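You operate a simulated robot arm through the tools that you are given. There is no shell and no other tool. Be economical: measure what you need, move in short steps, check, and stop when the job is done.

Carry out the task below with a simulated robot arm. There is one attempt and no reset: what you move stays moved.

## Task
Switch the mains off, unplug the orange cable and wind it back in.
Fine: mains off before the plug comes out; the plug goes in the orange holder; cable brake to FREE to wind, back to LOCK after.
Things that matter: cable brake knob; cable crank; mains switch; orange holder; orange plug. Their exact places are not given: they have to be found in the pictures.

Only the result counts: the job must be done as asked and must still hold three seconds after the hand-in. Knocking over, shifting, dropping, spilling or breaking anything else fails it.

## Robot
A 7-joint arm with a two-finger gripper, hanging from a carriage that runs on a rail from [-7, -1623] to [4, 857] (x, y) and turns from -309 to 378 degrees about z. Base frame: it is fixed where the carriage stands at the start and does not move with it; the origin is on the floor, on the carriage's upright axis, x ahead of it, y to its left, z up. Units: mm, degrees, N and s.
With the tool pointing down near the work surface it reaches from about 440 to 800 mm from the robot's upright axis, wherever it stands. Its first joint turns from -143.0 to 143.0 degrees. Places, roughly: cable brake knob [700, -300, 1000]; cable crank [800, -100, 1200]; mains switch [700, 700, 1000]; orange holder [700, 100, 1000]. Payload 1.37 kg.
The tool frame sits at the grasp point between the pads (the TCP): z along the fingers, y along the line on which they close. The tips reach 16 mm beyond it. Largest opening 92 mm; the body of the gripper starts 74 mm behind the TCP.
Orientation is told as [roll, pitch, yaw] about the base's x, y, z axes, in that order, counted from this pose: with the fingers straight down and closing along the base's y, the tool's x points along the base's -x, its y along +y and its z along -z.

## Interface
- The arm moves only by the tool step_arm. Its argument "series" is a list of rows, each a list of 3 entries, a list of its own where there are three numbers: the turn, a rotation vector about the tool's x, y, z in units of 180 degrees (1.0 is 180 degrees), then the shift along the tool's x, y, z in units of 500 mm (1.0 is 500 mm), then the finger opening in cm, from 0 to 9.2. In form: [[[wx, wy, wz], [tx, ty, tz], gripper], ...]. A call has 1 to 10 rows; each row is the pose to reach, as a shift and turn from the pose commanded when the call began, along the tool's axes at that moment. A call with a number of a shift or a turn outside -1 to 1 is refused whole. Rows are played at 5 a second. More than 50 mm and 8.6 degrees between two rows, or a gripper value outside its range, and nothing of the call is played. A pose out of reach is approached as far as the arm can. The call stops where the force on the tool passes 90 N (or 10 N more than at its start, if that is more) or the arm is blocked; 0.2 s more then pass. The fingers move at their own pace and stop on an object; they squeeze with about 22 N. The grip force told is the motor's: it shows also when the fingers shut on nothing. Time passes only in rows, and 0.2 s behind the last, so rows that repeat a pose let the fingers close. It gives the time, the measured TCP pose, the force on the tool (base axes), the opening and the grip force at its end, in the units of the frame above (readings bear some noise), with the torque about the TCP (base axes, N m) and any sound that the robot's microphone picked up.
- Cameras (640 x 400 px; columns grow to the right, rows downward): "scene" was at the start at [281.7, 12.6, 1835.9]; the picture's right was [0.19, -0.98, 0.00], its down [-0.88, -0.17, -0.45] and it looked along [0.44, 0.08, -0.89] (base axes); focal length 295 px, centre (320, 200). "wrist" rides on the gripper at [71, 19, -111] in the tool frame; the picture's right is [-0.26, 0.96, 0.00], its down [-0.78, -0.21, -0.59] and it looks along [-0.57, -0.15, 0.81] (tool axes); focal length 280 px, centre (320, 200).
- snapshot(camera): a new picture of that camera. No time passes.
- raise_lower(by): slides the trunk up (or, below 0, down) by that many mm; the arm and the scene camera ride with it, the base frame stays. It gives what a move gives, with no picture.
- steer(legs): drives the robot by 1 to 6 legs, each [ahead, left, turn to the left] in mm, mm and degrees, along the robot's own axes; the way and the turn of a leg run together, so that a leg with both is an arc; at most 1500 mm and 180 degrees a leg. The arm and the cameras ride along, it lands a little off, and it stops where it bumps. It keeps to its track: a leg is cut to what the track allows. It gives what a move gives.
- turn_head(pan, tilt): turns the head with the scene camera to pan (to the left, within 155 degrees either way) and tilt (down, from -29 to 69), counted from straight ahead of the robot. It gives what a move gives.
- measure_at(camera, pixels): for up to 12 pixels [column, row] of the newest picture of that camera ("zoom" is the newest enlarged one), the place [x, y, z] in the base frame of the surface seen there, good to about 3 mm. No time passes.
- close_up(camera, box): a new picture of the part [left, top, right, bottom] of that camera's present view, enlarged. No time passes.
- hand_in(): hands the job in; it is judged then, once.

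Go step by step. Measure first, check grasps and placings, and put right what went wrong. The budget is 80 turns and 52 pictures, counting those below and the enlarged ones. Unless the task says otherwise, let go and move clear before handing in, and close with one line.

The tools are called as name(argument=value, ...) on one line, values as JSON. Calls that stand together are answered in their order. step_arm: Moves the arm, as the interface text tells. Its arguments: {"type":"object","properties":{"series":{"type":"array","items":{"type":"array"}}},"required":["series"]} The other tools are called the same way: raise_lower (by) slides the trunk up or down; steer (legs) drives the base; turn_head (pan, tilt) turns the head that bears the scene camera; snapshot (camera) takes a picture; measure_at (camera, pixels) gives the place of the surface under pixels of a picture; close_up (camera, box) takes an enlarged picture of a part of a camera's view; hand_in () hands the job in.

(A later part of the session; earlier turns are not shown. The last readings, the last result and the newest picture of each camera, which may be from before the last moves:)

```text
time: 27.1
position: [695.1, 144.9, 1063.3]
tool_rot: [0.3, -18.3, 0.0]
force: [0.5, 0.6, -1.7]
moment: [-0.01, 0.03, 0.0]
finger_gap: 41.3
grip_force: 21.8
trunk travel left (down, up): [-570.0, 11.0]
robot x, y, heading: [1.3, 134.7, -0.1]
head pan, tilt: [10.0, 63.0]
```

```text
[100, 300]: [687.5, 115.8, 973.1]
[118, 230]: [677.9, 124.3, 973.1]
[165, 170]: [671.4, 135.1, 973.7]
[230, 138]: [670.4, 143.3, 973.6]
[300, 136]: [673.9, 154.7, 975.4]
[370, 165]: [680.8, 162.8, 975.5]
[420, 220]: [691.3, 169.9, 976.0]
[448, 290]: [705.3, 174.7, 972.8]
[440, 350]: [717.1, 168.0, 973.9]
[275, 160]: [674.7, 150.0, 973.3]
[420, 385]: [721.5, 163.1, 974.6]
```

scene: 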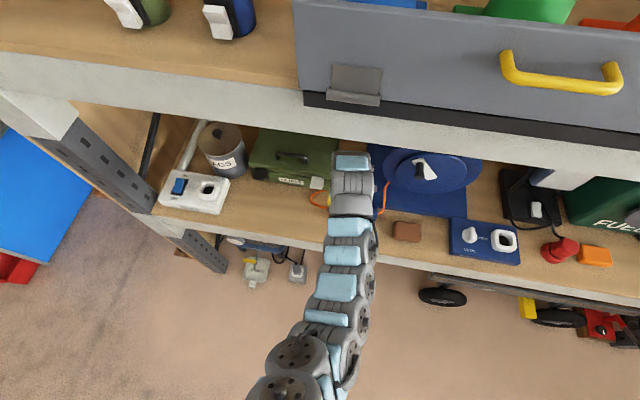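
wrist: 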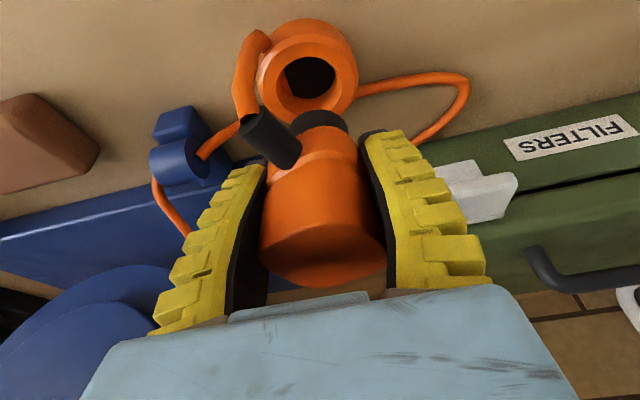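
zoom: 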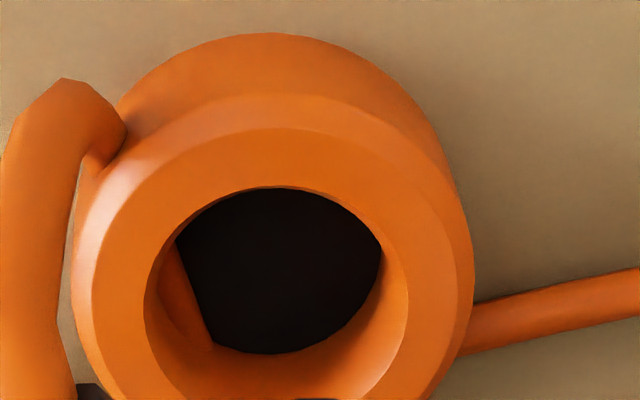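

The hole centre is at about (699.7,142.8) with radius ~23.5, leaving ~3 mm clearance. I'll correct by (-0.6,-2.2) mm with +2.5° pitch, then descend and watch the force.

step_arm(series=[[[0, 0.014, 0], [0.0011, -0.0044, 0], 0], [[0, 0.014, 0], [0.0136, -0.0044, 0.0375], 0], [[0, 0.014, 0], [0.0262, -0.0044, 0.0755], 0], [[0, 0.014, 0], [0.0325, -0.0044, 0.0945], 0], [[0, 0.014, 0], [0.0363, -0.0044, 0.1059], 0]])

snapshot(camera="wrist")

measure_at(camera="wrist", pixels=[[320, 275], [320, 265], [320, 255], [320, 245], [300, 250], [345, 250], [320, 190], [320, 170], [330, 225], [320, 150], [330, 120], [310, 122]])

```text
time: 28.3
position: [693.3, 142.0, 1008.2]
tool_rot: [0.3, -15.7, 0.0]
force: [0.4, -0.3, 0.1]
moment: [0.0, -0.04, 0.03]
finger_gap: 41.4
grip_force: 21.9
trunk travel left (down, up): [-570.0, 11.0]
robot x, y, heading: [1.8, 131.9, 0.1]
head pan, tilt: [10.0, 63.0]
```

```text
17 pictures are left
```

wrist: 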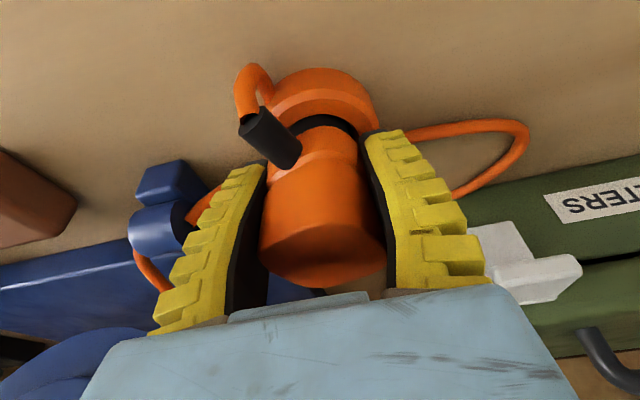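

```text
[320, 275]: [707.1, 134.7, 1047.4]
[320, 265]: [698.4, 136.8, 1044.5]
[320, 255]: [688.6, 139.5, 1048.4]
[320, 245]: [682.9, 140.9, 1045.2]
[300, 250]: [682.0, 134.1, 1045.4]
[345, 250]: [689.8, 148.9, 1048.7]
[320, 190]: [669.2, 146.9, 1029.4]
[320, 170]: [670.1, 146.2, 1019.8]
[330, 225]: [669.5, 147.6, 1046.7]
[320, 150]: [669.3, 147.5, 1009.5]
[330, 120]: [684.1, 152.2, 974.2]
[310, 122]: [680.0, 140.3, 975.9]
```

It slid in with zero force; the plug top is at 1047. I'll lower another ~10 mm until it seats.

step_arm(series=[[[0, 0, 0], [0.0027, 0, 0.0096], 0], [[0, 0, 0], [0.0043, 0, 0.0154], 0], [[0, 0, 0], [0.0054, 0, 0.0193], 0], [[0, 0, 0], [0.0062, 0, 0.0222], 0]])

```text
time: 29.3
position: [696.5, 143.9, 997.2]
tool_rot: [0.4, -16.0, -0.1]
force: [-8.6, 2.3, 15.6]
moment: [-0.15, 0.52, -0.14]
finger_gap: 41.6
grip_force: 22.1
trunk travel left (down, up): [-570.0, 11.0]
robot x, y, heading: [0.9, 130.3, 0.0]
head pan, tilt: [10.0, 63.0]
```

It seated with ~16 N at the expected height. I'll open, back off and look.

step_arm(series=[[[0, 0, 0], [0, 0, 0], 6.5], [[0, 0, 0], [0, 0, 0], 8], [[0, 0, 0], [0, 0, -0.08], 8], [[0, 0, 0], [0, 0, -0.16], 8], [[0, 0, 0], [0, 0, -0.24], 8], [[0, 0, 0], [0, 0, -0.3], 8]])

snapshot(camera="wrist")

```text
time: 30.7
position: [654.5, 139.6, 1139.3]
tool_rot: [0.3, -15.8, -0.2]
force: [0.1, -0.8, -0.5]
moment: [0.01, -0.03, 0.02]
finger_gap: 81.3
grip_force: 0.3
trunk travel left (down, up): [-570.0, 11.0]
robot x, y, heading: [4.3, 131.0, -0.1]
head pan, tilt: [10.0, 63.0]
```

```text
16 pictures are left
```

wrist: 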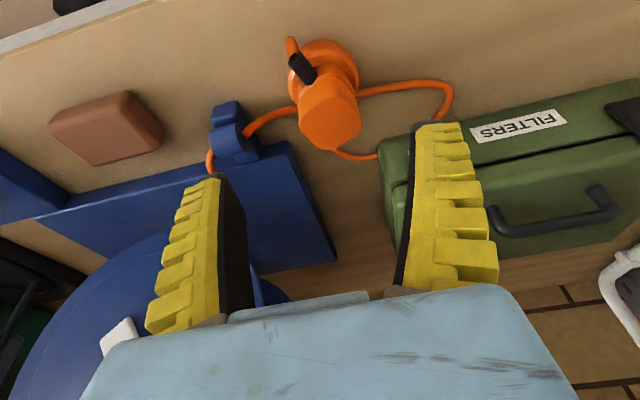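

The plug stands upright in the orange holder. Next, the brake: I'll level the tool, retract and drive right to the knob at y≈-281.

step_arm(series=[[[0, 0.03, 0], [0.032, 0, -0.009], 4], [[0, 0.06, 0], [0.064, 0, -0.018], 4], [[0, 0.088, 0], [0.096, 0, -0.027], 4], [[0, 0.088, 0], [0.096, 0, -0.027], 4]])

steer(legs=[[0, -420, 0]])

snapshot(camera="wrist")

```text
time: 31.7
position: [605.1, 141.9, 1142.6]
tool_rot: [0.3, 0.1, 0.0]
force: [0.3, -0.2, -0.2]
moment: [0.01, -0.02, -0.05]
finger_gap: 43.3
grip_force: 2.0
trunk travel left (down, up): [-570.0, 11.0]
robot x, y, heading: [-0.6, 131.6, 0.1]
head pan, tilt: [10.0, 63.0]
```

```text
time: 34.3
position: [601.9, -266.4, 1142.5]
tool_rot: [0.4, 0.0, 0.7]
force: [-0.4, -0.4, 0.1]
moment: [0.0, 0.02, 0.02]
finger_gap: 43.3
grip_force: 2.7
trunk travel left (down, up): [-570.0, 11.0]
robot x, y, heading: [-0.8, -283.5, 1.0]
head pan, tilt: [10.0, 63.0]
```

```text
15 pictures are left
```

wrist: 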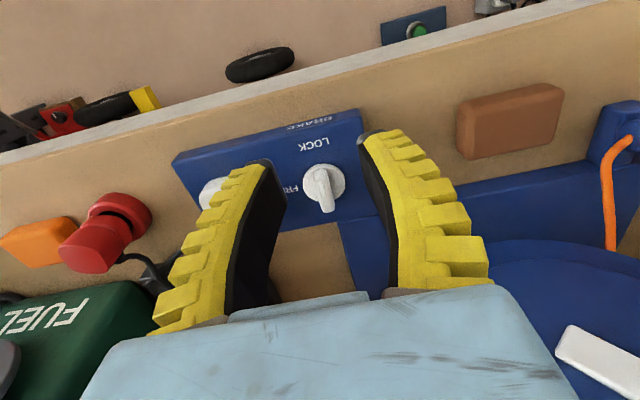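

close_up(camera="wrist", box=[260, 130, 388, 210])

measure_at(camera="zoom", pixels=[[310, 200], [320, 250], [335, 310], [330, 380], [290, 220], [345, 270], [230, 240], [400, 240], [320, 165], [300, 340]])

```text
5.00 times, centred on (324, 170) of wrist
```

zoom: 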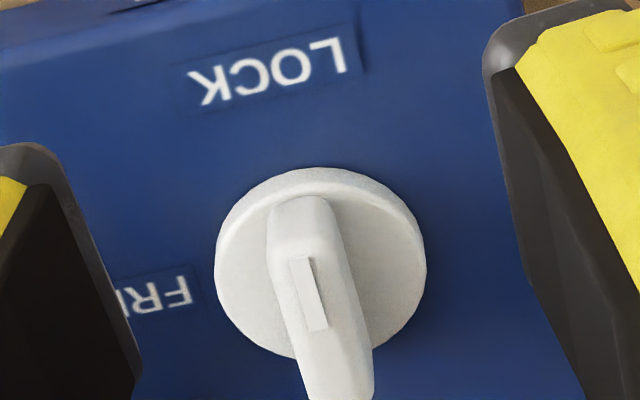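

```text
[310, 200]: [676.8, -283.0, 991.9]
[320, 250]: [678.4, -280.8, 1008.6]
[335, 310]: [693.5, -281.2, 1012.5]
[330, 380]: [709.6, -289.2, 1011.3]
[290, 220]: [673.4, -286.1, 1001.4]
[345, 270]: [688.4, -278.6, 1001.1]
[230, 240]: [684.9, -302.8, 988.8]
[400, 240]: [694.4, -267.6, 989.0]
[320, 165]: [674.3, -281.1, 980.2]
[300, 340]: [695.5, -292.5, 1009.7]
```

The fin is centred at about (696,-284), runs along x, and its top is at 1013. I'll go down around it and grip.

step_arm(series=[[[0, 0, 0], [-0.09, -0.0375, 0], 4.5], [[0, 0, 0], [-0.1876, -0.0375, 0], 4.5], [[0, 0, 0], [-0.1876, -0.0375, 0.09], 4.5], [[0, 0, 0], [-0.1876, -0.0375, 0.18], 4.5], [[0, 0, 0], [-0.1876, -0.0375, 0.23], 4.5], [[0, 0, 0], [-0.1876, -0.0375, 0.261], 4.5], [[0, 0, 0], [-0.1876, -0.0375, 0.261], 4.5], [[0, 0, 0], [-0.1876, -0.0375, 0.261], 0], [[0, 0, 0], [-0.1876, -0.0375, 0.261], 0]])

snapshot(camera="wrist")

```text
time: 36.3
position: [695.2, -286.1, 1011.1]
tool_rot: [0.2, 0.2, 0.6]
force: [-7.1, -5.0, 12.1]
moment: [-0.02, 0.18, -0.02]
finger_gap: 9.3
grip_force: 27.6
trunk travel left (down, up): [-570.0, 11.0]
robot x, y, heading: [-0.5, -285.8, 0.7]
head pan, tilt: [10.0, 63.0]
```

```text
13 pictures are left
```

wrist: 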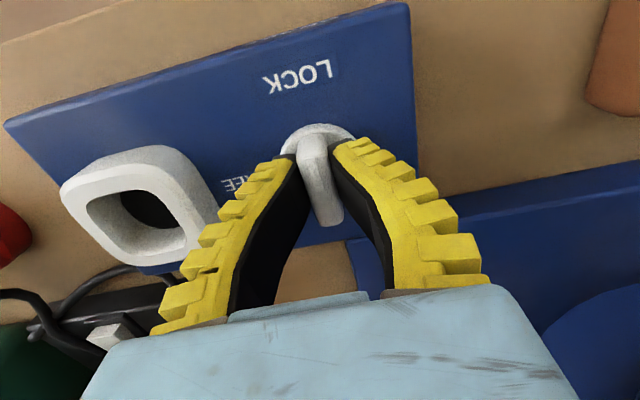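

The fin is gripped at 9.3 mm. I'll turn it +90° about z towards FREE, in two calls.

step_arm(series=[[[0, 0, -0.045], [0, 0, -0.002], 0], [[0, 0, -0.09], [0, 0, -0.002], 0], [[0, 0, -0.135], [0, 0, -0.002], 0], [[0, 0, -0.18], [0, 0, -0.002], 0], [[0, 0, -0.225], [0, 0, -0.002], 0], [[0, 0, -0.27], [0, 0, -0.002], 0]])

```text
time: 37.7
position: [696.0, -289.7, 1012.8]
tool_rot: [0.1, 0.0, 49.3]
force: [-3.8, -19.7, 4.9]
moment: [-0.14, -0.08, -0.07]
finger_gap: 6.3
grip_force: 27.7
trunk travel left (down, up): [-570.0, 11.0]
robot x, y, heading: [-0.2, -286.4, 0.6]
head pan, tilt: [10.0, 63.0]
```

There is a sideways force of 20 N and the gap dropped to 6.3 mm, so I'll check the grip.

close_up(camera="wrist", box=[220, 60, 444, 200])

```text
2.86 times, centred on (332, 130) of wrist
```

zoom: 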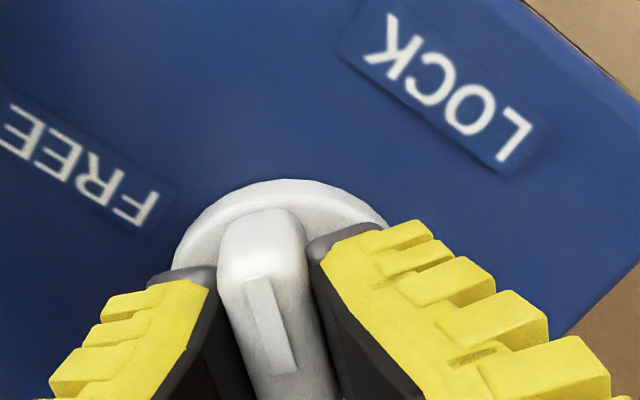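

The knob turns with the gripper and now points midway between the labels. I'll continue the remaining ~41°, easing the offset.

step_arm(series=[[[0, 0, -0.045], [0.0045, -0.004, 0], 0], [[0, 0, -0.09], [0.0045, -0.004, 0], 0], [[0, 0, -0.135], [0.0045, -0.004, 0], 0], [[0, 0, -0.18], [0.0045, -0.004, 0], 0], [[0, 0, -0.225], [0.0045, -0.004, 0], 0], [[0, 0, -0.24], [0.0045, -0.004, 0], 0]])

close_up(camera="wrist", box=[220, 60, 444, 200])

```text
time: 39.1
position: [699.3, -289.5, 1013.5]
tool_rot: [-0.1, -0.2, 92.4]
force: [12.0, -16.9, -2.4]
moment: [-0.19, -0.09, -0.51]
finger_gap: 6.0
grip_force: 27.4
trunk travel left (down, up): [-570.0, 11.0]
robot x, y, heading: [-0.2, -285.2, 0.7]
head pan, tilt: [10.0, 63.0]
```

```text
2.86 times, centred on (332, 130) of wrist
```

zoom: 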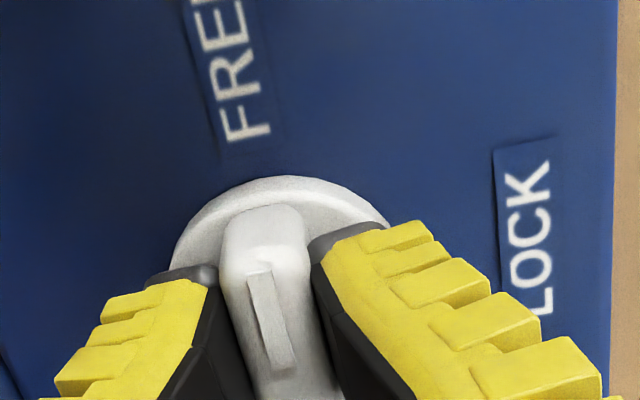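

The knob is at FREE, hard on its stop. I'll open, lift and unwind the wrist yaw.

step_arm(series=[[[0, 0, 0], [0, 0, 0], 3], [[0, 0, 0], [0, 0, 0], 4], [[0, 0, 0], [0, 0, -0.08], 4], [[0, 0, 0], [0, 0, -0.16], 4], [[0, 0, 0.047], [0, 0, -0.24], 4], [[0, 0, 0.094], [0, 0, -0.24], 4], [[0, 0, 0.141], [0, 0, -0.24], 4], [[0, 0, 0.188], [0, 0, -0.24], 4], [[0, 0, 0.235], [0, 0, -0.24], 4], [[0, 0, 0.282], [0, 0, -0.24], 4]])

step_arm(series=[[[0, 0, 0.047], [0, 0, 0], 4], [[0, 0, 0.094], [0, 0, 0], 4], [[0, 0, 0.141], [0, 0, 0], 4], [[0, 0, 0.188], [0, 0, 0], 4], [[0, 0, 0.232], [0, 0, 0], 4], [[0, 0, 0.232], [0, 0, 0], 4]])

close_up(camera="scene", box=[120, 80, 376, 240])

```text
time: 41.3
position: [696.7, -287.3, 1133.1]
tool_rot: [0.3, -0.2, 41.6]
force: [-0.5, -0.9, 0.5]
moment: [-0.01, 0.02, 0.01]
finger_gap: 43.2
grip_force: 2.4
trunk travel left (down, up): [-570.0, 11.0]
robot x, y, heading: [-1.3, -284.3, 0.7]
head pan, tilt: [10.0, 63.0]
```

```text
time: 42.7
position: [696.5, -286.7, 1132.9]
tool_rot: [0.3, 0.1, -0.1]
force: [0.3, -0.2, 0.7]
moment: [-0.02, 0.0, 0.0]
finger_gap: 43.4
grip_force: 2.2
trunk travel left (down, up): [-570.0, 11.0]
robot x, y, heading: [-2.2, -285.2, 0.8]
head pan, tilt: [10.0, 63.0]
```

```text
2.50 times, centred on (248, 160) of scene
```

zoom: 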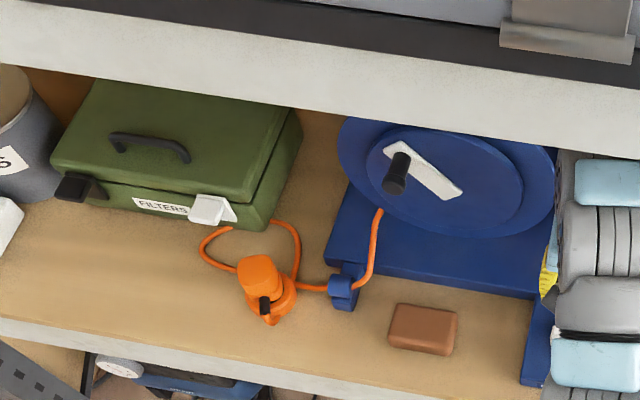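

The inner disc's centre appears to be near the lower-right end of the crank plate, (445,182). I'll measure the handle, plate and disc.

measure_at(camera="zoom", pixels=[[396, 175], [396, 185], [400, 162], [392, 150], [445, 185], [455, 190], [430, 172], [368, 180], [519, 180], [440, 128], [440, 233], [345, 150]])

measure_at(camera="zoom", pixels=[[550, 170], [440, 243], [380, 215], [372, 250], [388, 188], [404, 180], [455, 130], [343, 290], [400, 155], [500, 215]])

```text
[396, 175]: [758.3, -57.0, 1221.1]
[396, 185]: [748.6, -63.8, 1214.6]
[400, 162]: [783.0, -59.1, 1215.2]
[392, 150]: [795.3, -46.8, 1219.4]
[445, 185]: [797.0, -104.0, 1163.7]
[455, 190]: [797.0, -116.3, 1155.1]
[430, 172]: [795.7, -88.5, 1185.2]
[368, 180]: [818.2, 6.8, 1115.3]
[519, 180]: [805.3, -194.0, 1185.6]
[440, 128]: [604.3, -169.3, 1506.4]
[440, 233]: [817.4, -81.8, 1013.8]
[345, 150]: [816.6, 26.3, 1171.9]
```

```text
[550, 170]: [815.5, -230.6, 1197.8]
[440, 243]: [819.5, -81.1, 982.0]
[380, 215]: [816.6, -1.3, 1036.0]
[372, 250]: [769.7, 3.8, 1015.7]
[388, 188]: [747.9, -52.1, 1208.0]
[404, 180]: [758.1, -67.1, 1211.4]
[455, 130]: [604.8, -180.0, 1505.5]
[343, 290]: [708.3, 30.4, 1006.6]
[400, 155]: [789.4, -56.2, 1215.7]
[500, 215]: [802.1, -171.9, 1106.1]
```

I estimate the hub at about (y -104, z 1156), the handle axis at (y -58, z 1205) spanning x 747–790, and the radius at ~67. The cable enters on the left side going up, so winding is clockwise seen from the front. I'll retract, drive to y≈-100 and pitch the tool forward.

step_arm(series=[[[0, 0, 0], [0.08, 0, 0], 4], [[0, 0, 0], [0.16, 0, 0], 4], [[0, 0, 0], [0.2, 0, 0], 4], [[0, 0, 0], [0.2, 0, 0], 4]])

steer(legs=[[0, 190, -0.8]])

step_arm(series=[[[0, -0.045, 0], [0, 0, 0], 4], [[0, -0.09, 0], [0, 0, 0], 4], [[0, -0.135, 0], [0, 0, 0], 4], [[0, -0.18, 0], [0, 0, 0], 4], [[0, -0.225, 0], [0, 0, 0], 4], [[0, -0.27, 0], [0, 0, 0], 4], [[0, -0.315, 0], [0, 0, 0], 4], [[0, -0.333, 0], [0, 0, 0], 4], [[0, -0.333, 0], [0, 0, 0], 4]])

snapshot(camera="wrist")

```text
time: 43.7
position: [595.1, -284.8, 1133.4]
tool_rot: [0.3, 0.2, -0.1]
force: [0.7, -0.4, -0.3]
moment: [0.02, 0.02, 0.02]
finger_gap: 43.2
grip_force: 2.7
trunk travel left (down, up): [-570.0, 11.0]
robot x, y, heading: [0.4, -284.8, 0.5]
head pan, tilt: [10.0, 63.0]
```

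```text
time: 45.2
position: [595.6, -103.9, 1132.3]
tool_rot: [0.4, -0.1, -1.0]
force: [-0.4, -0.2, 0.1]
moment: [0.03, 0.0, -0.01]
finger_gap: 43.4
grip_force: 2.3
trunk travel left (down, up): [-570.0, 11.0]
robot x, y, heading: [-0.7, -94.5, -0.4]
head pan, tilt: [10.0, 63.0]
```

```text
time: 47.2
position: [596.4, -103.7, 1131.6]
tool_rot: [0.6, -60.0, -1.4]
force: [0.1, -0.1, 0.3]
moment: [0.01, -0.04, 0.01]
finger_gap: 43.2
grip_force: 2.1
trunk travel left (down, up): [-570.0, 11.0]
robot x, y, heading: [1.7, -97.0, -0.0]
head pan, tilt: [10.0, 63.0]
```

```text
9 pictures are left
```

wrist: 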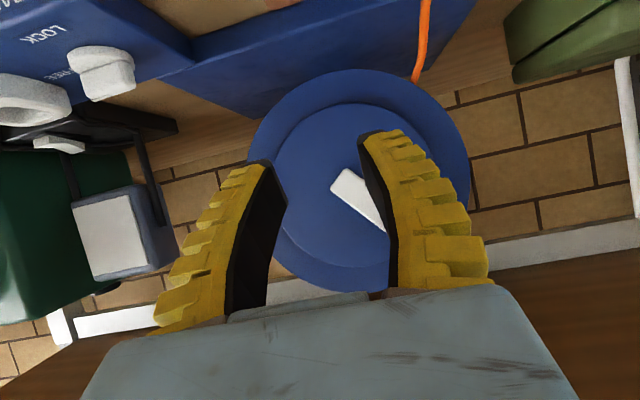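

The picture (upside-down) shows the full disc and the plate's hub end near (340,182). I'll measure the disc outline to fix the centre.

measure_at(camera="wrist", pixels=[[255, 165], [345, 73], [464, 190], [330, 286], [285, 90], [440, 110], [275, 240], [280, 170], [345, 108], [340, 178], [350, 190], [365, 205]])

measure_at(camera="wrist", pixels=[[332, 186], [347, 170], [360, 185], [345, 200], [352, 183], [300, 110], [277, 200], [300, 255], [330, 102], [420, 85], [417, 40]])

```text
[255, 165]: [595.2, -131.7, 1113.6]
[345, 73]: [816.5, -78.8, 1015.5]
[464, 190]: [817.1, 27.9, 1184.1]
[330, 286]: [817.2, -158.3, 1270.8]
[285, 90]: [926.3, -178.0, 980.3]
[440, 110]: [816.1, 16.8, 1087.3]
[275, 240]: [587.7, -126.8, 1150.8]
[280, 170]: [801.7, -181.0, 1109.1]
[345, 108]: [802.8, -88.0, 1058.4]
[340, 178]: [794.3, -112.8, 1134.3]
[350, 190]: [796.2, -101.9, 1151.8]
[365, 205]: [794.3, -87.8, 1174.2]
```

```text
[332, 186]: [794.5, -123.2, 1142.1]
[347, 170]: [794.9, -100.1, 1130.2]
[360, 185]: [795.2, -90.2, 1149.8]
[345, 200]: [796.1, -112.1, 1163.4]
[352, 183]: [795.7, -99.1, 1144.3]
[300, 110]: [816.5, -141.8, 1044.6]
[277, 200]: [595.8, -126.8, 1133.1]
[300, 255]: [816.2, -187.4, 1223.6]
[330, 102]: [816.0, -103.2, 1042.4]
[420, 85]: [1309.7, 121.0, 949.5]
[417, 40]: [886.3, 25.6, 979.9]
```

The fit gives the hub at (y -101, z 1148.5), with the handle axis at about (y -56, z 1207) and radius ~74. I'll approach the handle from the front with open fingers, then take a picture before closing.

step_arm(series=[[[0, 0, 0], [-0.074, 0.033, 0.028], 4.5], [[0, 0, 0], [-0.148, 0.066, 0.056], 4.5], [[0, 0, 0], [-0.223, 0.1, 0.0846], 4.5], [[0, 0, 0], [-0.223, 0.1, 0.0846], 4.5]])

snapshot(camera="wrist")

```text
time: 48.2
position: [692.7, -55.1, 1208.1]
tool_rot: [0.7, -60.0, -1.4]
force: [0.4, 0.2, 0.2]
moment: [-0.01, -0.02, 0.01]
finger_gap: 47.9
grip_force: 2.4
trunk travel left (down, up): [-570.0, 11.0]
robot x, y, heading: [-0.1, -99.1, -0.1]
head pan, tilt: [10.0, 63.0]
```

```text
8 pictures are left
```

wrist: 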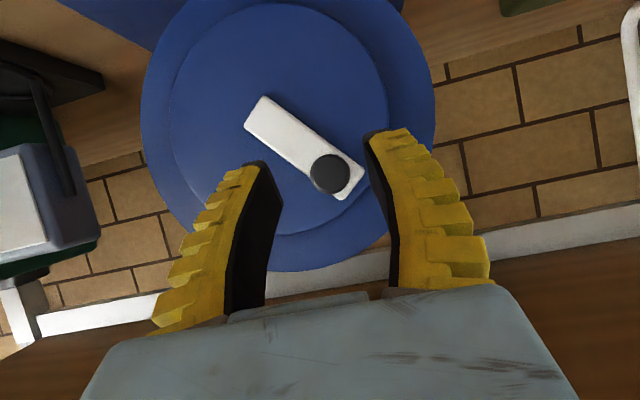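

Now the handle end is visible at (331,174), with the plate and disc behind it. I'll measure these.

measure_at(camera="wrist", pixels=[[331, 172], [320, 172], [342, 172], [330, 160], [330, 186], [262, 102], [250, 122], [360, 172], [338, 197], [268, 120], [275, 128]])

measure_at(camera="wrist", pixels=[[175, 110], [185, 70], [220, 30], [380, 80], [355, 45], [200, 190], [345, 225], [385, 115], [145, 110], [430, 110], [380, 20], [270, 262]])

```text
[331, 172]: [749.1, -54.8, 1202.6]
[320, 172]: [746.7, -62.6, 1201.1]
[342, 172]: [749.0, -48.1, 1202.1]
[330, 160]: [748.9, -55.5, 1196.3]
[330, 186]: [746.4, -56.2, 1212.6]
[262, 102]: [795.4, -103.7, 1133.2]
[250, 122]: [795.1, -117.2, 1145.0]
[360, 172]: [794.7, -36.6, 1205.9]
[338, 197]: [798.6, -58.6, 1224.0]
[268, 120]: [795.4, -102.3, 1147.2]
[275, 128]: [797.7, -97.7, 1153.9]
```

```text
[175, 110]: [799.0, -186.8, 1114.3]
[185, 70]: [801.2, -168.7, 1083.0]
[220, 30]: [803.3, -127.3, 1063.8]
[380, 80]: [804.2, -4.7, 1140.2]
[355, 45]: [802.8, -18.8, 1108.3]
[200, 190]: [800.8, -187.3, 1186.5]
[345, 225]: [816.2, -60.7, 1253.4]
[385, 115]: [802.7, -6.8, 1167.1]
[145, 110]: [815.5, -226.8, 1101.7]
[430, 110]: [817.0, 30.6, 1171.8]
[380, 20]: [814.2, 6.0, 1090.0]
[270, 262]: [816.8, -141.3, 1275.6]
```

The handle axis is at (y -55.3, z 1203.5), the hub at (y -99, z 1149), radius 70, angle 51°. I'll advance and grip.

step_arm(series=[[[0, 0, 0], [-0.033, 0.002, 0.065], 4.5], [[0, 0, 0], [-0.0653, 0.0032, 0.1316], 4.5], [[0, 0, 0], [-0.0653, 0.0032, 0.1316], 4.5], [[0, 0, 0], [-0.0653, 0.0032, 0.1316], 0], [[0, 0, 0], [-0.0653, 0.0032, 0.1316], 0]])

```text
time: 49.4
position: [763.3, -56.1, 1203.5]
tool_rot: [0.7, -60.0, -1.4]
force: [4.0, -0.8, -2.5]
moment: [0.03, 0.07, 0.18]
finger_gap: 19.4
grip_force: 27.9
trunk travel left (down, up): [-570.0, 11.0]
robot x, y, heading: [-3.7, -93.9, -0.3]
head pan, tilt: [10.0, 63.0]
```

The handle is gripped at 19.4 mm. I'll turn the first 60° clockwise (seen from the front) and check the forces.

step_arm(series=[[[0, 0, 0], [-0.0166, -0.0306, -0.0088], 0], [[0, 0, 0], [-0.0261, -0.0658, -0.0132], 0], [[0, 0, 0], [-0.0272, -0.1022, -0.0128], 0], [[0, 0, 0], [-0.0202, -0.1378, -0.0078], 0], [[0, 0, 0], [-0.0202, -0.1378, -0.0078], 0]])

close_up(camera="scene", box=[160, 100, 416, 260])

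```text
time: 50.6
position: [763.0, -124.9, 1214.8]
tool_rot: [0.7, -59.9, -1.5]
force: [-3.4, 2.2, 0.5]
moment: [0.06, -0.23, 0.32]
finger_gap: 15.7
grip_force: 27.3
trunk travel left (down, up): [-570.0, 11.0]
robot x, y, heading: [-2.6, -92.2, -0.1]
head pan, tilt: [10.0, 63.0]
```

```text
2.50 times, centred on (288, 180) of scene
```

zoom: 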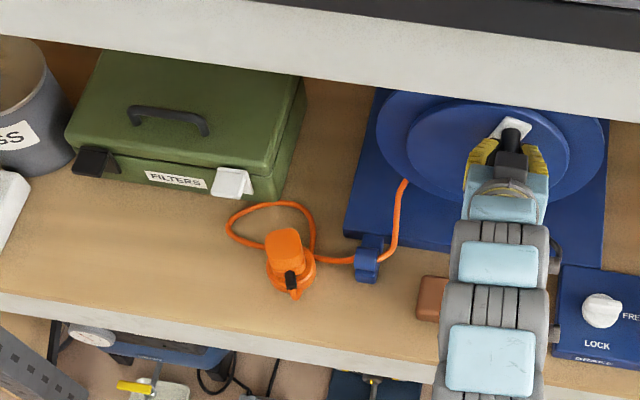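

Forces are small and the cable loop in front of the green box has shrunk, so this direction winds in. I'll continue round the right side.

step_arm(series=[[[0, 0, 0], [0.0184, -0.038, 0.0117], 0], [[0, 0, 0], [0.0463, -0.0672, 0.0286], 0], [[0, 0, 0], [0.0807, -0.085, 0.049], 0], [[0, 0, 0], [0.1184, -0.0896, 0.0709], 0], [[0, 0, 0], [0.1556, -0.0806, 0.0921], 0]])

```text
time: 51.8
position: [766.9, -171.1, 1124.6]
tool_rot: [0.1, -60.0, -1.2]
force: [22.4, -19.4, -2.2]
moment: [0.34, 0.31, 0.21]
finger_gap: 6.0
grip_force: 28.0
trunk travel left (down, up): [-570.0, 11.0]
robot x, y, heading: [-2.3, -92.8, -0.2]
head pan, tilt: [10.0, 63.0]
```

The gap is 6 mm with side forces, so the handle may be slipping out of the pads. I'll check.

snapshot(camera="wrist")

measure_at(camera="wrist", pixels=[[320, 180], [320, 150], [320, 130], [320, 200], [300, 150], [340, 150], [320, 165]])

```text
6 pictures are left
```

wrist: 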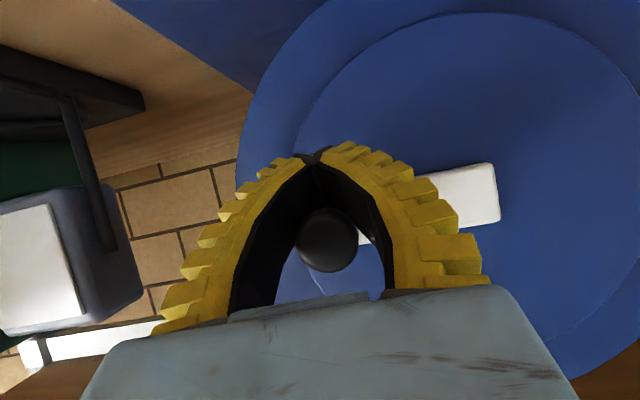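

```text
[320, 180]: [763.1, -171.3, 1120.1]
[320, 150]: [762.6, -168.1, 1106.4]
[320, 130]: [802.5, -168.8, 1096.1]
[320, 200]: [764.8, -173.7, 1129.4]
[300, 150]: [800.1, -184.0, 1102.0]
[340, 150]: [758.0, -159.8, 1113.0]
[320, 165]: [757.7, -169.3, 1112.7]
```

The handle has slipped behind the pads with the crank at about 180°. A steadier way is to push the handle with closed fingers, orbiting behind it, so I'll open, back out, close and go above the handle.

step_arm(series=[[[0, 0, 0], [0, 0, 0], 6.5], [[0, 0, 0], [0, 0, 0], 6.5], [[0, 0, 0], [0.04, -0.002, -0.0693], 6.5], [[0, 0, 0], [0.08, -0.004, -0.1386], 6.5], [[0, 0, 0], [0.028, 0, -0.1686], 0], [[0, 0, 0], [-0.024, 0.0056, -0.1986], 0], [[0, 0, 0], [-0.024, 0.0056, -0.1986], 0]])

snapshot(camera="wrist")

```text
time: 53.4
position: [684.1, -161.2, 1182.8]
tool_rot: [0.7, -59.8, -1.5]
force: [0.1, 0.0, 1.0]
moment: [-0.02, -0.03, 0.04]
finger_gap: 0.1
grip_force: 21.7
trunk travel left (down, up): [-570.0, 11.0]
robot x, y, heading: [-2.0, -94.6, -0.0]
head pan, tilt: [10.0, 63.0]
```

```text
5 pictures are left
```

wrist: 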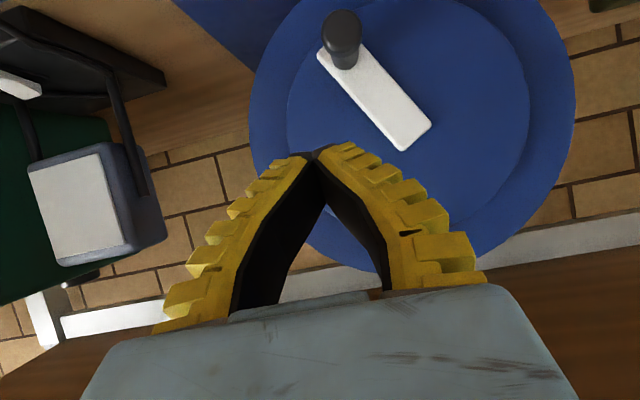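

The crank has coasted on and the handle is now at (342,30). I'll measure it.

measure_at(camera="wrist", pixels=[[342, 25], [342, 18], [335, 30], [350, 30], [342, 45], [400, 140], [425, 125], [415, 122]])

```text
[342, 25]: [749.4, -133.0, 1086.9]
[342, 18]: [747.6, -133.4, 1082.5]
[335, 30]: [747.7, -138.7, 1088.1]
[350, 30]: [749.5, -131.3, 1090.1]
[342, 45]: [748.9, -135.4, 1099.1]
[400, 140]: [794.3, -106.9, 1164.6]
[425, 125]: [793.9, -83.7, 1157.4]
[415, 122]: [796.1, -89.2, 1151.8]
```

The handle is at angle ~239°, so it has already gone 188°. I'll place the closed fingers behind it, at 205°.

step_arm(series=[[[0, 0, 0], [0.056, -0.0028, 0.0323], 0], [[0, 0, 0], [0.1119, -0.0056, 0.0646], 0], [[0, 0, 0], [0.07, -0.0036, 0.1365], 0], [[0, 0, 0], [0.0319, -0.0016, 0.2032], 0], [[0, 0, 0], [0.0319, -0.0016, 0.2032], 0]])

```text
time: 54.6
position: [765.7, -163.1, 1118.8]
tool_rot: [0.6, -59.9, -1.6]
force: [0.2, -0.5, -0.2]
moment: [0.01, -0.03, -0.06]
finger_gap: 0.2
grip_force: 21.8
trunk travel left (down, up): [-570.0, 11.0]
robot x, y, heading: [-0.7, -96.8, -0.2]
head pan, tilt: [10.0, 63.0]
```

The fingers are in place. I'll push the handle along the bottom and up the left side, the fingers ending at angle ~7°.

step_arm(series=[[[0, 0, 0], [0.0317, 0.0244, 0.0175], 0], [[0, 0, 0], [0.0556, 0.059, 0.0302], 0], [[0, 0, 0], [0.0692, 0.1, 0.0367], 0], [[0, 0, 0], [0.0711, 0.1438, 0.0364], 0], [[0, 0, 0], [0.0612, 0.186, 0.0294], 0], [[0, 0, 0], [0.0405, 0.2222, 0.0163], 0], [[0, 0, 0], [0.0109, 0.2492, -0.0017], 0], [[0, 0, 0], [-0.0243, 0.2642, -0.0226], 0], [[0, 0, 0], [-0.0623, 0.2658, -0.0444], 0]])

close_up(camera="scene", box=[160, 100, 416, 260])

```text
time: 56.4
position: [765.2, -65.0, 1121.7]
tool_rot: [-2.1, -59.8, -0.8]
force: [9.2, -37.4, 1.0]
moment: [0.96, 0.23, 0.4]
finger_gap: 0.1
grip_force: 22.1
trunk travel left (down, up): [-570.0, 11.0]
robot x, y, heading: [-1.3, -96.6, -0.6]
head pan, tilt: [10.0, 63.0]
stopped in row 8: the force on the tool passed its limit at 95 N (the readings are from after the stop); the commanded pose is now the measured one
```

```text
2.50 times, centred on (288, 180) of scene
```

zoom: 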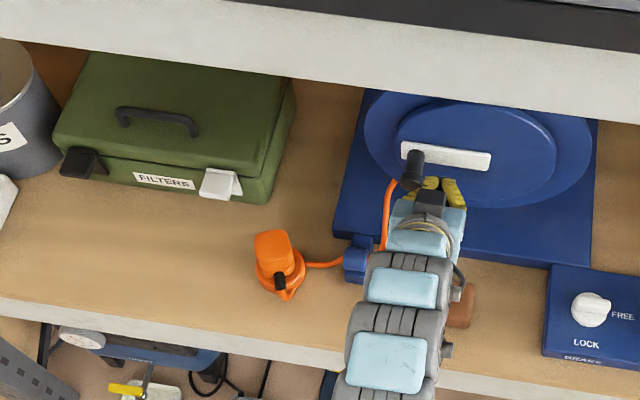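

The cable is now wound: it runs straight and short from the holder to the guide, and the push met a hard stop with the handle at ~0°. I'll back the fingers off and inspect.

step_arm(series=[[[0, 0, 0], [0, -0.024, 0], 0], [[0, 0, 0], [0.045, -0.026, -0.078], 0], [[0, 0, 0], [0.09, -0.028, -0.156], 0], [[0, 0, 0], [0.12, -0.03, -0.208], 0], [[0, 0, 0], [0.12, -0.03, -0.208], 0]])

close_up(camera="scene", box=[240, 120, 368, 220])

```text
time: 57.5
position: [642.2, -62.0, 1122.4]
tool_rot: [-0.7, -59.7, -1.3]
force: [-0.2, 0.1, 0.4]
moment: [-0.02, 0.02, 0.0]
finger_gap: 0.0
grip_force: 21.9
trunk travel left (down, up): [-570.0, 11.0]
robot x, y, heading: [-1.0, -96.7, -0.8]
head pan, tilt: [10.0, 63.0]
```

```text
4.00 times, centred on (304, 170) of scene
```

zoom: 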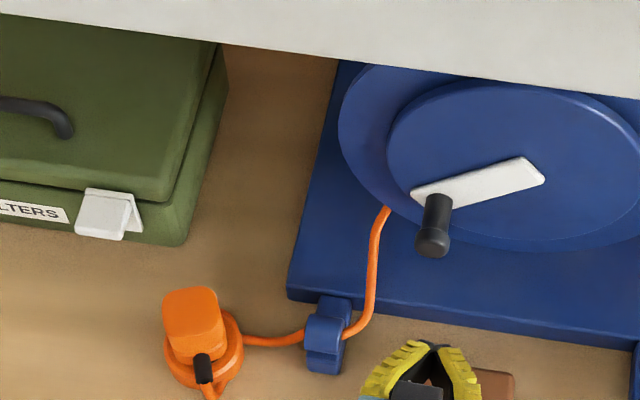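

The plug is still seated and the cable is short; the handle sagged back a little. I'll measure the handle and the remaining cable path for slack.

measure_at(camera="zoom", pixels=[[432, 240], [437, 215], [430, 192], [530, 172], [207, 388], [212, 394], [245, 341], [270, 344], [300, 336], [360, 315], [372, 250], [384, 212]])

measure_at(camera="zoom", pixels=[[190, 300], [180, 320], [205, 305], [203, 370], [225, 365], [230, 345], [222, 385]])

```text
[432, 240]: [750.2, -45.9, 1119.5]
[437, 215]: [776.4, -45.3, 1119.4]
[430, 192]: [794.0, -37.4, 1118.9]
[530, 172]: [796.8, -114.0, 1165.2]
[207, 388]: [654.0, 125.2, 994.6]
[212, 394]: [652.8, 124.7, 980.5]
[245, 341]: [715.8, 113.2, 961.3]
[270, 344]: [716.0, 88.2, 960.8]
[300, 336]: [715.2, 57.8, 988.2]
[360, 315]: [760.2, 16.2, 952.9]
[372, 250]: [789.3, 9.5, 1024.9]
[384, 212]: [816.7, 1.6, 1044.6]
```

```text
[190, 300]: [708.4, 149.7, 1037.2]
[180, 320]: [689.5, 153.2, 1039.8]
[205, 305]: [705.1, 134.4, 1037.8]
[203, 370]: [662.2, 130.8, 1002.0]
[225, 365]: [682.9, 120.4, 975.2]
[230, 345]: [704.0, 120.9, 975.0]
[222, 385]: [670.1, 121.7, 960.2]
```

The handle is at ~325° and the cable hugs the holder with perhaps a little slack. My fingers had slid inside the circle, so I'll go under the handle at a slightly larger radius and test gently whether it turns on.

step_arm(series=[[[0, 0, 0], [0.042, -0.0168, 0.0244], 0], [[0, 0, 0], [0.0843, -0.0336, 0.0487], 0], [[0, 0, 0], [0.0436, -0.0318, 0.119], 0], [[0, 0, 0], [0.003, -0.03, 0.1895], 0], [[0, 0, 0], [-0.0377, -0.028, 0.26], 0], [[0, 0, 0], [-0.0377, -0.028, 0.26], 0]])

```text
time: 58.8
position: [741.4, -92.2, 1064.8]
tool_rot: [-1.8, -59.0, -0.9]
force: [-105.8, -13.8, 43.8]
moment: [0.78, -1.4, 1.43]
finger_gap: 6.2
grip_force: 21.6
trunk travel left (down, up): [-570.0, 11.0]
robot x, y, heading: [-1.4, -95.1, -0.6]
head pan, tilt: [10.0, 63.0]
stopped in row 6: the force on the tool passed its limit at 144 N (the readings are from after the stop); the commanded pose is now the measured one
```

The fingertips hit something at x≈755, probably the handle after it sagged further. I'll back off and look.

step_arm(series=[[[0, 0, 0], [0.02, 0, -0.0346], 0], [[0, 0, 0], [0.06, 0, -0.104], 0], [[0, 0, 0], [0.09, 0, -0.156], 0], [[0, 0, 0], [0.09, 0, -0.156], 0]])

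snapshot(camera="scene")

measure_at(camera="scene", pixels=[[345, 180], [345, 185], [340, 172], [325, 140], [390, 180], [300, 206], [420, 140], [350, 150], [410, 200]])

```text
time: 59.8
position: [665.5, -83.4, 1073.9]
tool_rot: [-1.4, -59.9, -1.2]
force: [-0.1, 0.5, 0.3]
moment: [0.04, -0.01, -0.02]
finger_gap: 0.0
grip_force: 22.2
trunk travel left (down, up): [-570.0, 11.0]
robot x, y, heading: [-1.7, -97.2, -0.6]
head pan, tilt: [10.0, 63.0]
```

```text
2 pictures are left
```

scene: 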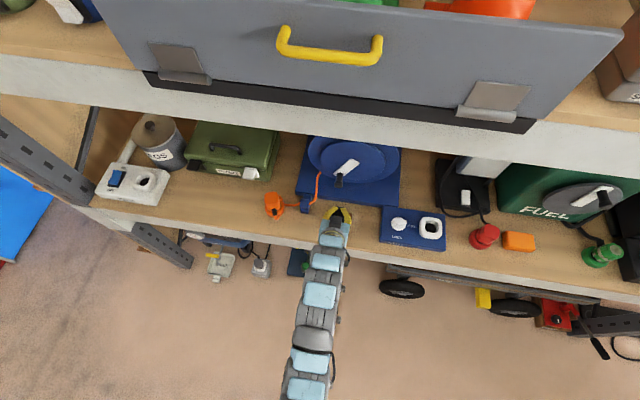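

```text
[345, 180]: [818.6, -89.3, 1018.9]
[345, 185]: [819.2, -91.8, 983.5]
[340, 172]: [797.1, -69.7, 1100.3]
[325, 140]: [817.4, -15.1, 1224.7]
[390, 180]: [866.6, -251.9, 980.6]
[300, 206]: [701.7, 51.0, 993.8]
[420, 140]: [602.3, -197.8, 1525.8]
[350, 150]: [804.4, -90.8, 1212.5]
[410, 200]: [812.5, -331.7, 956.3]
```

The reel hasn't moved (disc front still at x≈817). The handle seems to be at (338,180); I'll measure it.

measure_at(camera="scene", pixels=[[338, 183], [338, 179], [339, 175], [337, 186], [352, 161], [345, 166], [335, 172], [346, 164], [341, 178], [318, 190]])

```text
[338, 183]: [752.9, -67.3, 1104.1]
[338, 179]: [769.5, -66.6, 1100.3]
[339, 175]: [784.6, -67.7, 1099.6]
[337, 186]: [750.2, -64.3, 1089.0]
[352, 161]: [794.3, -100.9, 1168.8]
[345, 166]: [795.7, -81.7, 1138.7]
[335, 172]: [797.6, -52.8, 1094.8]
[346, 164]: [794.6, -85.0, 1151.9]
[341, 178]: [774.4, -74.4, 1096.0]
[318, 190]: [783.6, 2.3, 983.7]
```

The handle (axis at about y -66, z 1092) has sagged to ~300°, so it swings slowly under gravity. I'll sweep the closed fingers under it again, kept outside the circle, to see if it goes past 0°.

step_arm(series=[[[0, 0, 0], [-0.0027, -0.0932, 0.0007], 0], [[0, 0, 0], [-0.0517, -0.0912, 0.0856], 0], [[0, 0, 0], [-0.1013, -0.089, 0.1714], 0], [[0, 0, 0], [-0.0958, -0.045, 0.1734], 0], [[0, 0, 0], [-0.0798, -0.011, 0.182], 0], [[0, 0, 0], [-0.0956, 0.044, 0.1714], 0], [[0, 0, 0], [-0.11, 0.081, 0.162], 0], [[0, 0, 0], [-0.1322, 0.106, 0.1486], 0], [[0, 0, 0], [-0.1616, 0.119, 0.1314], 0], [[0, 0, 0], [-0.1946, 0.119, 0.1126], 0]])

```text
time: 62.0
position: [764.6, -28.8, 1128.8]
tool_rot: [-1.5, -59.7, -1.1]
force: [0.3, -0.5, -0.1]
moment: [0.01, -0.02, 0.01]
finger_gap: 0.2
grip_force: 22.4
trunk travel left (down, up): [-570.0, 11.0]
robot x, y, heading: [-0.6, -95.8, -0.7]
head pan, tilt: [10.0, 63.0]
```

There is no force at all, so the handle either coasted ahead or was missed. I'll take one wrist picture.

snapshot(camera="wrist")

```text
1 pictures are left
```

wrist: 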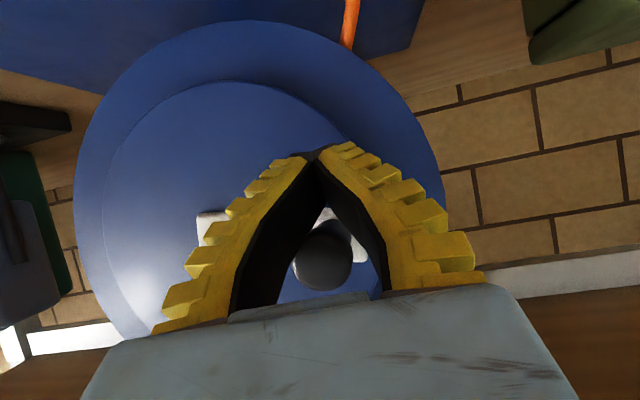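

The handle is right ahead of the fingers at (322,255). I'll measure it.

measure_at(camera="wrist", pixels=[[322, 255], [322, 270], [322, 240], [310, 255], [340, 260], [205, 222], [210, 215], [202, 235], [355, 240], [330, 215]])

```text
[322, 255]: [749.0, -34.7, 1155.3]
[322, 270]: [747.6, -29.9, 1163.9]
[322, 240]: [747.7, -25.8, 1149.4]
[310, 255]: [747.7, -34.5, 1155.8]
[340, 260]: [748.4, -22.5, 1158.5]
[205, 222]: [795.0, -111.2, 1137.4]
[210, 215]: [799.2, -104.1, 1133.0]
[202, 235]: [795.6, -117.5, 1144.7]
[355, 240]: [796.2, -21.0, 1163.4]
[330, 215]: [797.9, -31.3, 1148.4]
```

The handle is at ~7° and rests on my fingers with almost no load, so there is no end stop yet. I'll push on up to 60° and read the force.

step_arm(series=[[[0, 0, 0], [-0.0182, -0.002, -0.0105], 0], [[0, 0, 0], [-0.0364, -0.004, -0.021], 0], [[0, 0, 0], [-0.0721, -0.019, -0.0412], 0], [[0, 0, 0], [-0.1054, -0.0414, -0.0599], 0], [[0, 0, 0], [-0.1054, -0.0414, -0.0599], 0]])

```text
time: 63.2
position: [761.1, -49.1, 1182.8]
tool_rot: [-1.7, -59.2, -1.0]
force: [2.3, -14.0, -37.5]
moment: [1.48, -0.4, 0.19]
finger_gap: 0.0
grip_force: 22.0
trunk travel left (down, up): [-570.0, 11.0]
robot x, y, heading: [1.8, -96.7, -0.3]
head pan, tilt: [10.0, 63.0]
```

The reaction is mostly radial: my fingers are under the handle rather than behind it. I'll step outward, come up on its left side and push it over the top.

step_arm(series=[[[0, 0, 0], [0.0048, 0.0294, 0.0021], 0], [[0, 0, 0], [-0.0263, 0.0334, -0.016], 0], [[0, 0, 0], [-0.0369, 0.0134, -0.0216], 0], [[0, 0, 0], [-0.046, -0.0266, -0.0259], 0], [[0, 0, 0], [-0.0516, -0.0646, -0.0282], 0], [[0, 0, 0], [-0.0516, -0.0646, -0.0282], 0]])

```text
time: 64.6
position: [765.9, -67.6, 1219.7]
tool_rot: [0.0, -59.8, -1.8]
force: [14.2, 46.4, -6.3]
moment: [0.0, -0.05, -0.47]
finger_gap: 0.1
grip_force: 22.2
trunk travel left (down, up): [-570.0, 11.0]
robot x, y, heading: [-0.3, -96.3, -0.3]
head pan, tilt: [10.0, 63.0]
```

There is now a clear tangential resistance of ~46 N with the handle at ~80° (just over a full turn), so the cable looks to be all in. I'll ease off a little and use the last picture to check the plug and cable.

step_arm(series=[[[0, 0, 0], [0, 0.022, 0], 0], [[0, 0, 0], [0, 0.022, 0], 0]])

close_up(camera="scene", box=[250, 120, 410, 220])

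```text
time: 65.2
position: [766.2, -66.3, 1220.7]
tool_rot: [-1.2, -59.8, -1.4]
force: [-5.7, 21.8, 5.7]
moment: [-0.21, 0.08, -0.52]
finger_gap: 0.0
grip_force: 21.7
trunk travel left (down, up): [-570.0, 11.0]
robot x, y, heading: [-2.2, -98.8, -0.6]
head pan, tilt: [10.0, 63.0]
```

```text
4.00 times, centred on (330, 170) of scene
```

zoom: 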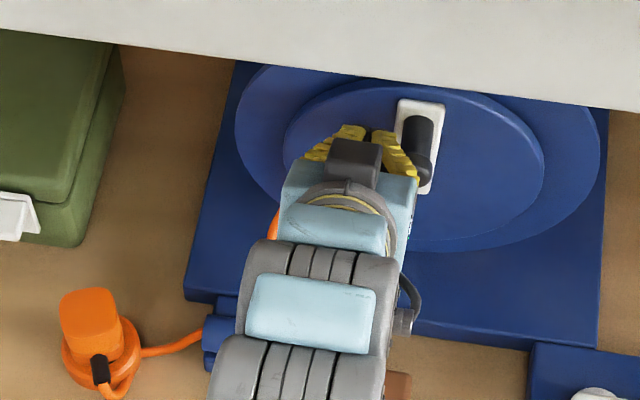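

The plug is still seated and the crank stands near the top. I'll measure the handle and the cable run.

measure_at(camera="zoom", pixels=[[418, 140], [418, 175], [420, 110], [425, 185], [102, 375], [110, 393], [125, 388], [145, 352], [175, 346], [200, 334], [90, 300], [75, 320]])

```text
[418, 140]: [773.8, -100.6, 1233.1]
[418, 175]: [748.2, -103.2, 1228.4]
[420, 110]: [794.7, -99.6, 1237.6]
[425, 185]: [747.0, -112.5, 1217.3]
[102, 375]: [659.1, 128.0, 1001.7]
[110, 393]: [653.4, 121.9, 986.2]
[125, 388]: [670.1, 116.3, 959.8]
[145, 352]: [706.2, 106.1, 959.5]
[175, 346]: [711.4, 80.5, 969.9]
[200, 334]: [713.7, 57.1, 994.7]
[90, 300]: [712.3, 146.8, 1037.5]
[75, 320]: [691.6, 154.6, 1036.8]
```

The crank is at ~92° (about 400° wound) and the cable is lifting taut towards the guide. I'll press once more to confirm the stop.

step_arm(series=[[[0, 0, 0], [0, -0.022, 0], 0], [[0, 0, 0], [0, -0.034, 0], 0], [[0, 0, 0], [0, -0.042, 0], 0], [[0, 0, 0], [0, -0.042, 0], 0]])

```text
time: 66.2
position: [765.6, -69.4, 1219.9]
tool_rot: [0.8, -59.8, -2.0]
force: [17.0, 72.2, -9.4]
moment: [0.08, -0.09, -0.76]
finger_gap: 0.0
grip_force: 21.9
trunk travel left (down, up): [-570.0, 11.0]
robot x, y, heading: [1.1, -98.0, -0.4]
head pan, tilt: [10.0, 63.0]
```

It is a hard stop: 72 N for 2 mm. The crank sits just past top dead centre, so I'll ease off, withdraw, and start levelling the tool on the way to the brake.

step_arm(series=[[[0, 0, 0], [0, 0.03, 0], 0], [[0, 0, 0], [0, 0.068, 0], 0], [[0, 0, 0], [0.04, 0.068, -0.0693], 0], [[0, 0, 0], [0.08, 0.068, -0.1386], 0], [[0, 0, 0], [0.12, 0.068, -0.2078], 0], [[0, 0.042, 0], [0.1477, 0.068, -0.1918], 2], [[0, 0.084, 0], [0.1754, 0.068, -0.1758], 4], [[0, 0.126, 0], [0.2031, 0.068, -0.1598], 4], [[0, 0.168, 0], [0.2308, 0.068, -0.1438], 4], [[0, 0.21, 0], [0.2586, 0.068, -0.1278], 4]])

steer(legs=[[0, -190, 0.5]])

step_arm(series=[[[0, 0.041, 0], [0, 0, 0], 4.5], [[0, 0.082, 0], [0, 0, 0], 4.5], [[0, 0.123, 0], [0, 0, 0], 4.5], [[0, 0.123, 0], [0, 0, 0], 4.5]])

```text
time: 68.4
position: [644.2, -49.7, 1139.7]
tool_rot: [-0.8, -21.7, -2.1]
force: [-0.8, -0.3, 0.3]
moment: [-0.02, 0.02, 0.01]
finger_gap: 43.2
grip_force: 2.4
trunk travel left (down, up): [-570.0, 11.0]
robot x, y, heading: [-1.1, -99.3, -0.8]
head pan, tilt: [10.0, 63.0]
```

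```text
time: 69.9
position: [643.1, -229.7, 1140.0]
tool_rot: [-0.8, -21.9, -1.5]
force: [0.2, -0.2, 0.4]
moment: [0.02, -0.01, -0.04]
finger_gap: 43.4
grip_force: 2.0
trunk travel left (down, up): [-570.0, 11.0]
robot x, y, heading: [-6.5, -280.6, 0.2]
head pan, tilt: [10.0, 63.0]
```

```text
time: 70.9
position: [643.1, -230.2, 1139.1]
tool_rot: [-0.7, 0.3, -1.7]
force: [0.1, -0.4, 0.6]
moment: [-0.02, -0.01, 0.01]
finger_gap: 48.2
grip_force: 2.3
out of reach, approached as far as the arm can: row 1
trunk travel left (down, up): [-570.0, 11.0]
robot x, y, heading: [-2.9, -282.4, 0.2]
head pan, tilt: [10.0, 63.0]
```

The knob is at FREE with its fin along y. I'll move over it at (698,-288) while yawing +92°.

step_arm(series=[[[0, 0, -0.0475], [-0.03, -0.03, 0], 5], [[0, 0, -0.095], [-0.06, -0.06, 0], 5], [[0, 0, -0.1425], [-0.09, -0.09, 0], 5], [[0, 0, -0.19], [-0.1134, -0.1128, 0], 5], [[0, 0, -0.2375], [-0.1134, -0.1128, 0], 5], [[0, 0, -0.285], [-0.1134, -0.1128, 0], 5], [[0, 0, -0.3325], [-0.1134, -0.1128, 0], 5], [[0, 0, -0.38], [-0.1134, -0.1128, 0], 5], [[0, 0, -0.4275], [-0.1134, -0.1128, 0], 5], [[0, 0, -0.475], [-0.1134, -0.1128, 0], 5]])

step_arm(series=[[[0, 0, -0.043], [0, 0, 0.06], 5], [[0, 0, -0.043], [0, 0, 0.12], 5], [[0, 0, -0.043], [0, 0, 0.17], 5], [[0, 0, -0.043], [0, 0, 0.17], 5]])

```text
time: 73.1
position: [698.5, -289.4, 1140.5]
tool_rot: [0.3, 0.7, 84.1]
force: [0.5, 0.4, 0.1]
moment: [0.04, 0.02, 0.0]
finger_gap: 52.7
grip_force: 2.1
trunk travel left (down, up): [-570.0, 11.0]
robot x, y, heading: [-0.6, -283.4, 0.1]
head pan, tilt: [10.0, 63.0]
```

```text
time: 74.1
position: [699.1, -290.3, 1056.1]
tool_rot: [0.3, 0.7, 91.7]
force: [1.2, 1.2, -0.2]
moment: [-0.03, 0.01, -0.01]
finger_gap: 52.8
grip_force: 2.0
trunk travel left (down, up): [-570.0, 11.0]
robot x, y, heading: [-3.5, -284.7, -0.0]
head pan, tilt: [10.0, 63.0]
```

Aligned over the fin at yaw 92°. I'll descend to z≈1012 and close.

step_arm(series=[[[0, 0, 0], [0, 0, 0.05], 5], [[0, 0, 0], [0, 0, 0.0865], 5], [[0, 0, 0], [0, 0, 0.0865], 5], [[0, 0, 0], [0, 0, 0.0865], 0], [[0, 0, 0], [0, 0, 0.0865], 0], [[0, 0, 0], [0, 0, 0.0865], 0]])

```text
time: 75.5
position: [699.1, -290.1, 1012.3]
tool_rot: [0.3, 0.6, 91.6]
force: [-10.8, 0.0, 14.3]
moment: [0.02, 0.11, -0.35]
finger_gap: 10.3
grip_force: 27.8
trunk travel left (down, up): [-570.0, 11.0]
robot x, y, heading: [1.0, -282.3, 0.3]
head pan, tilt: [10.0, 63.0]
```

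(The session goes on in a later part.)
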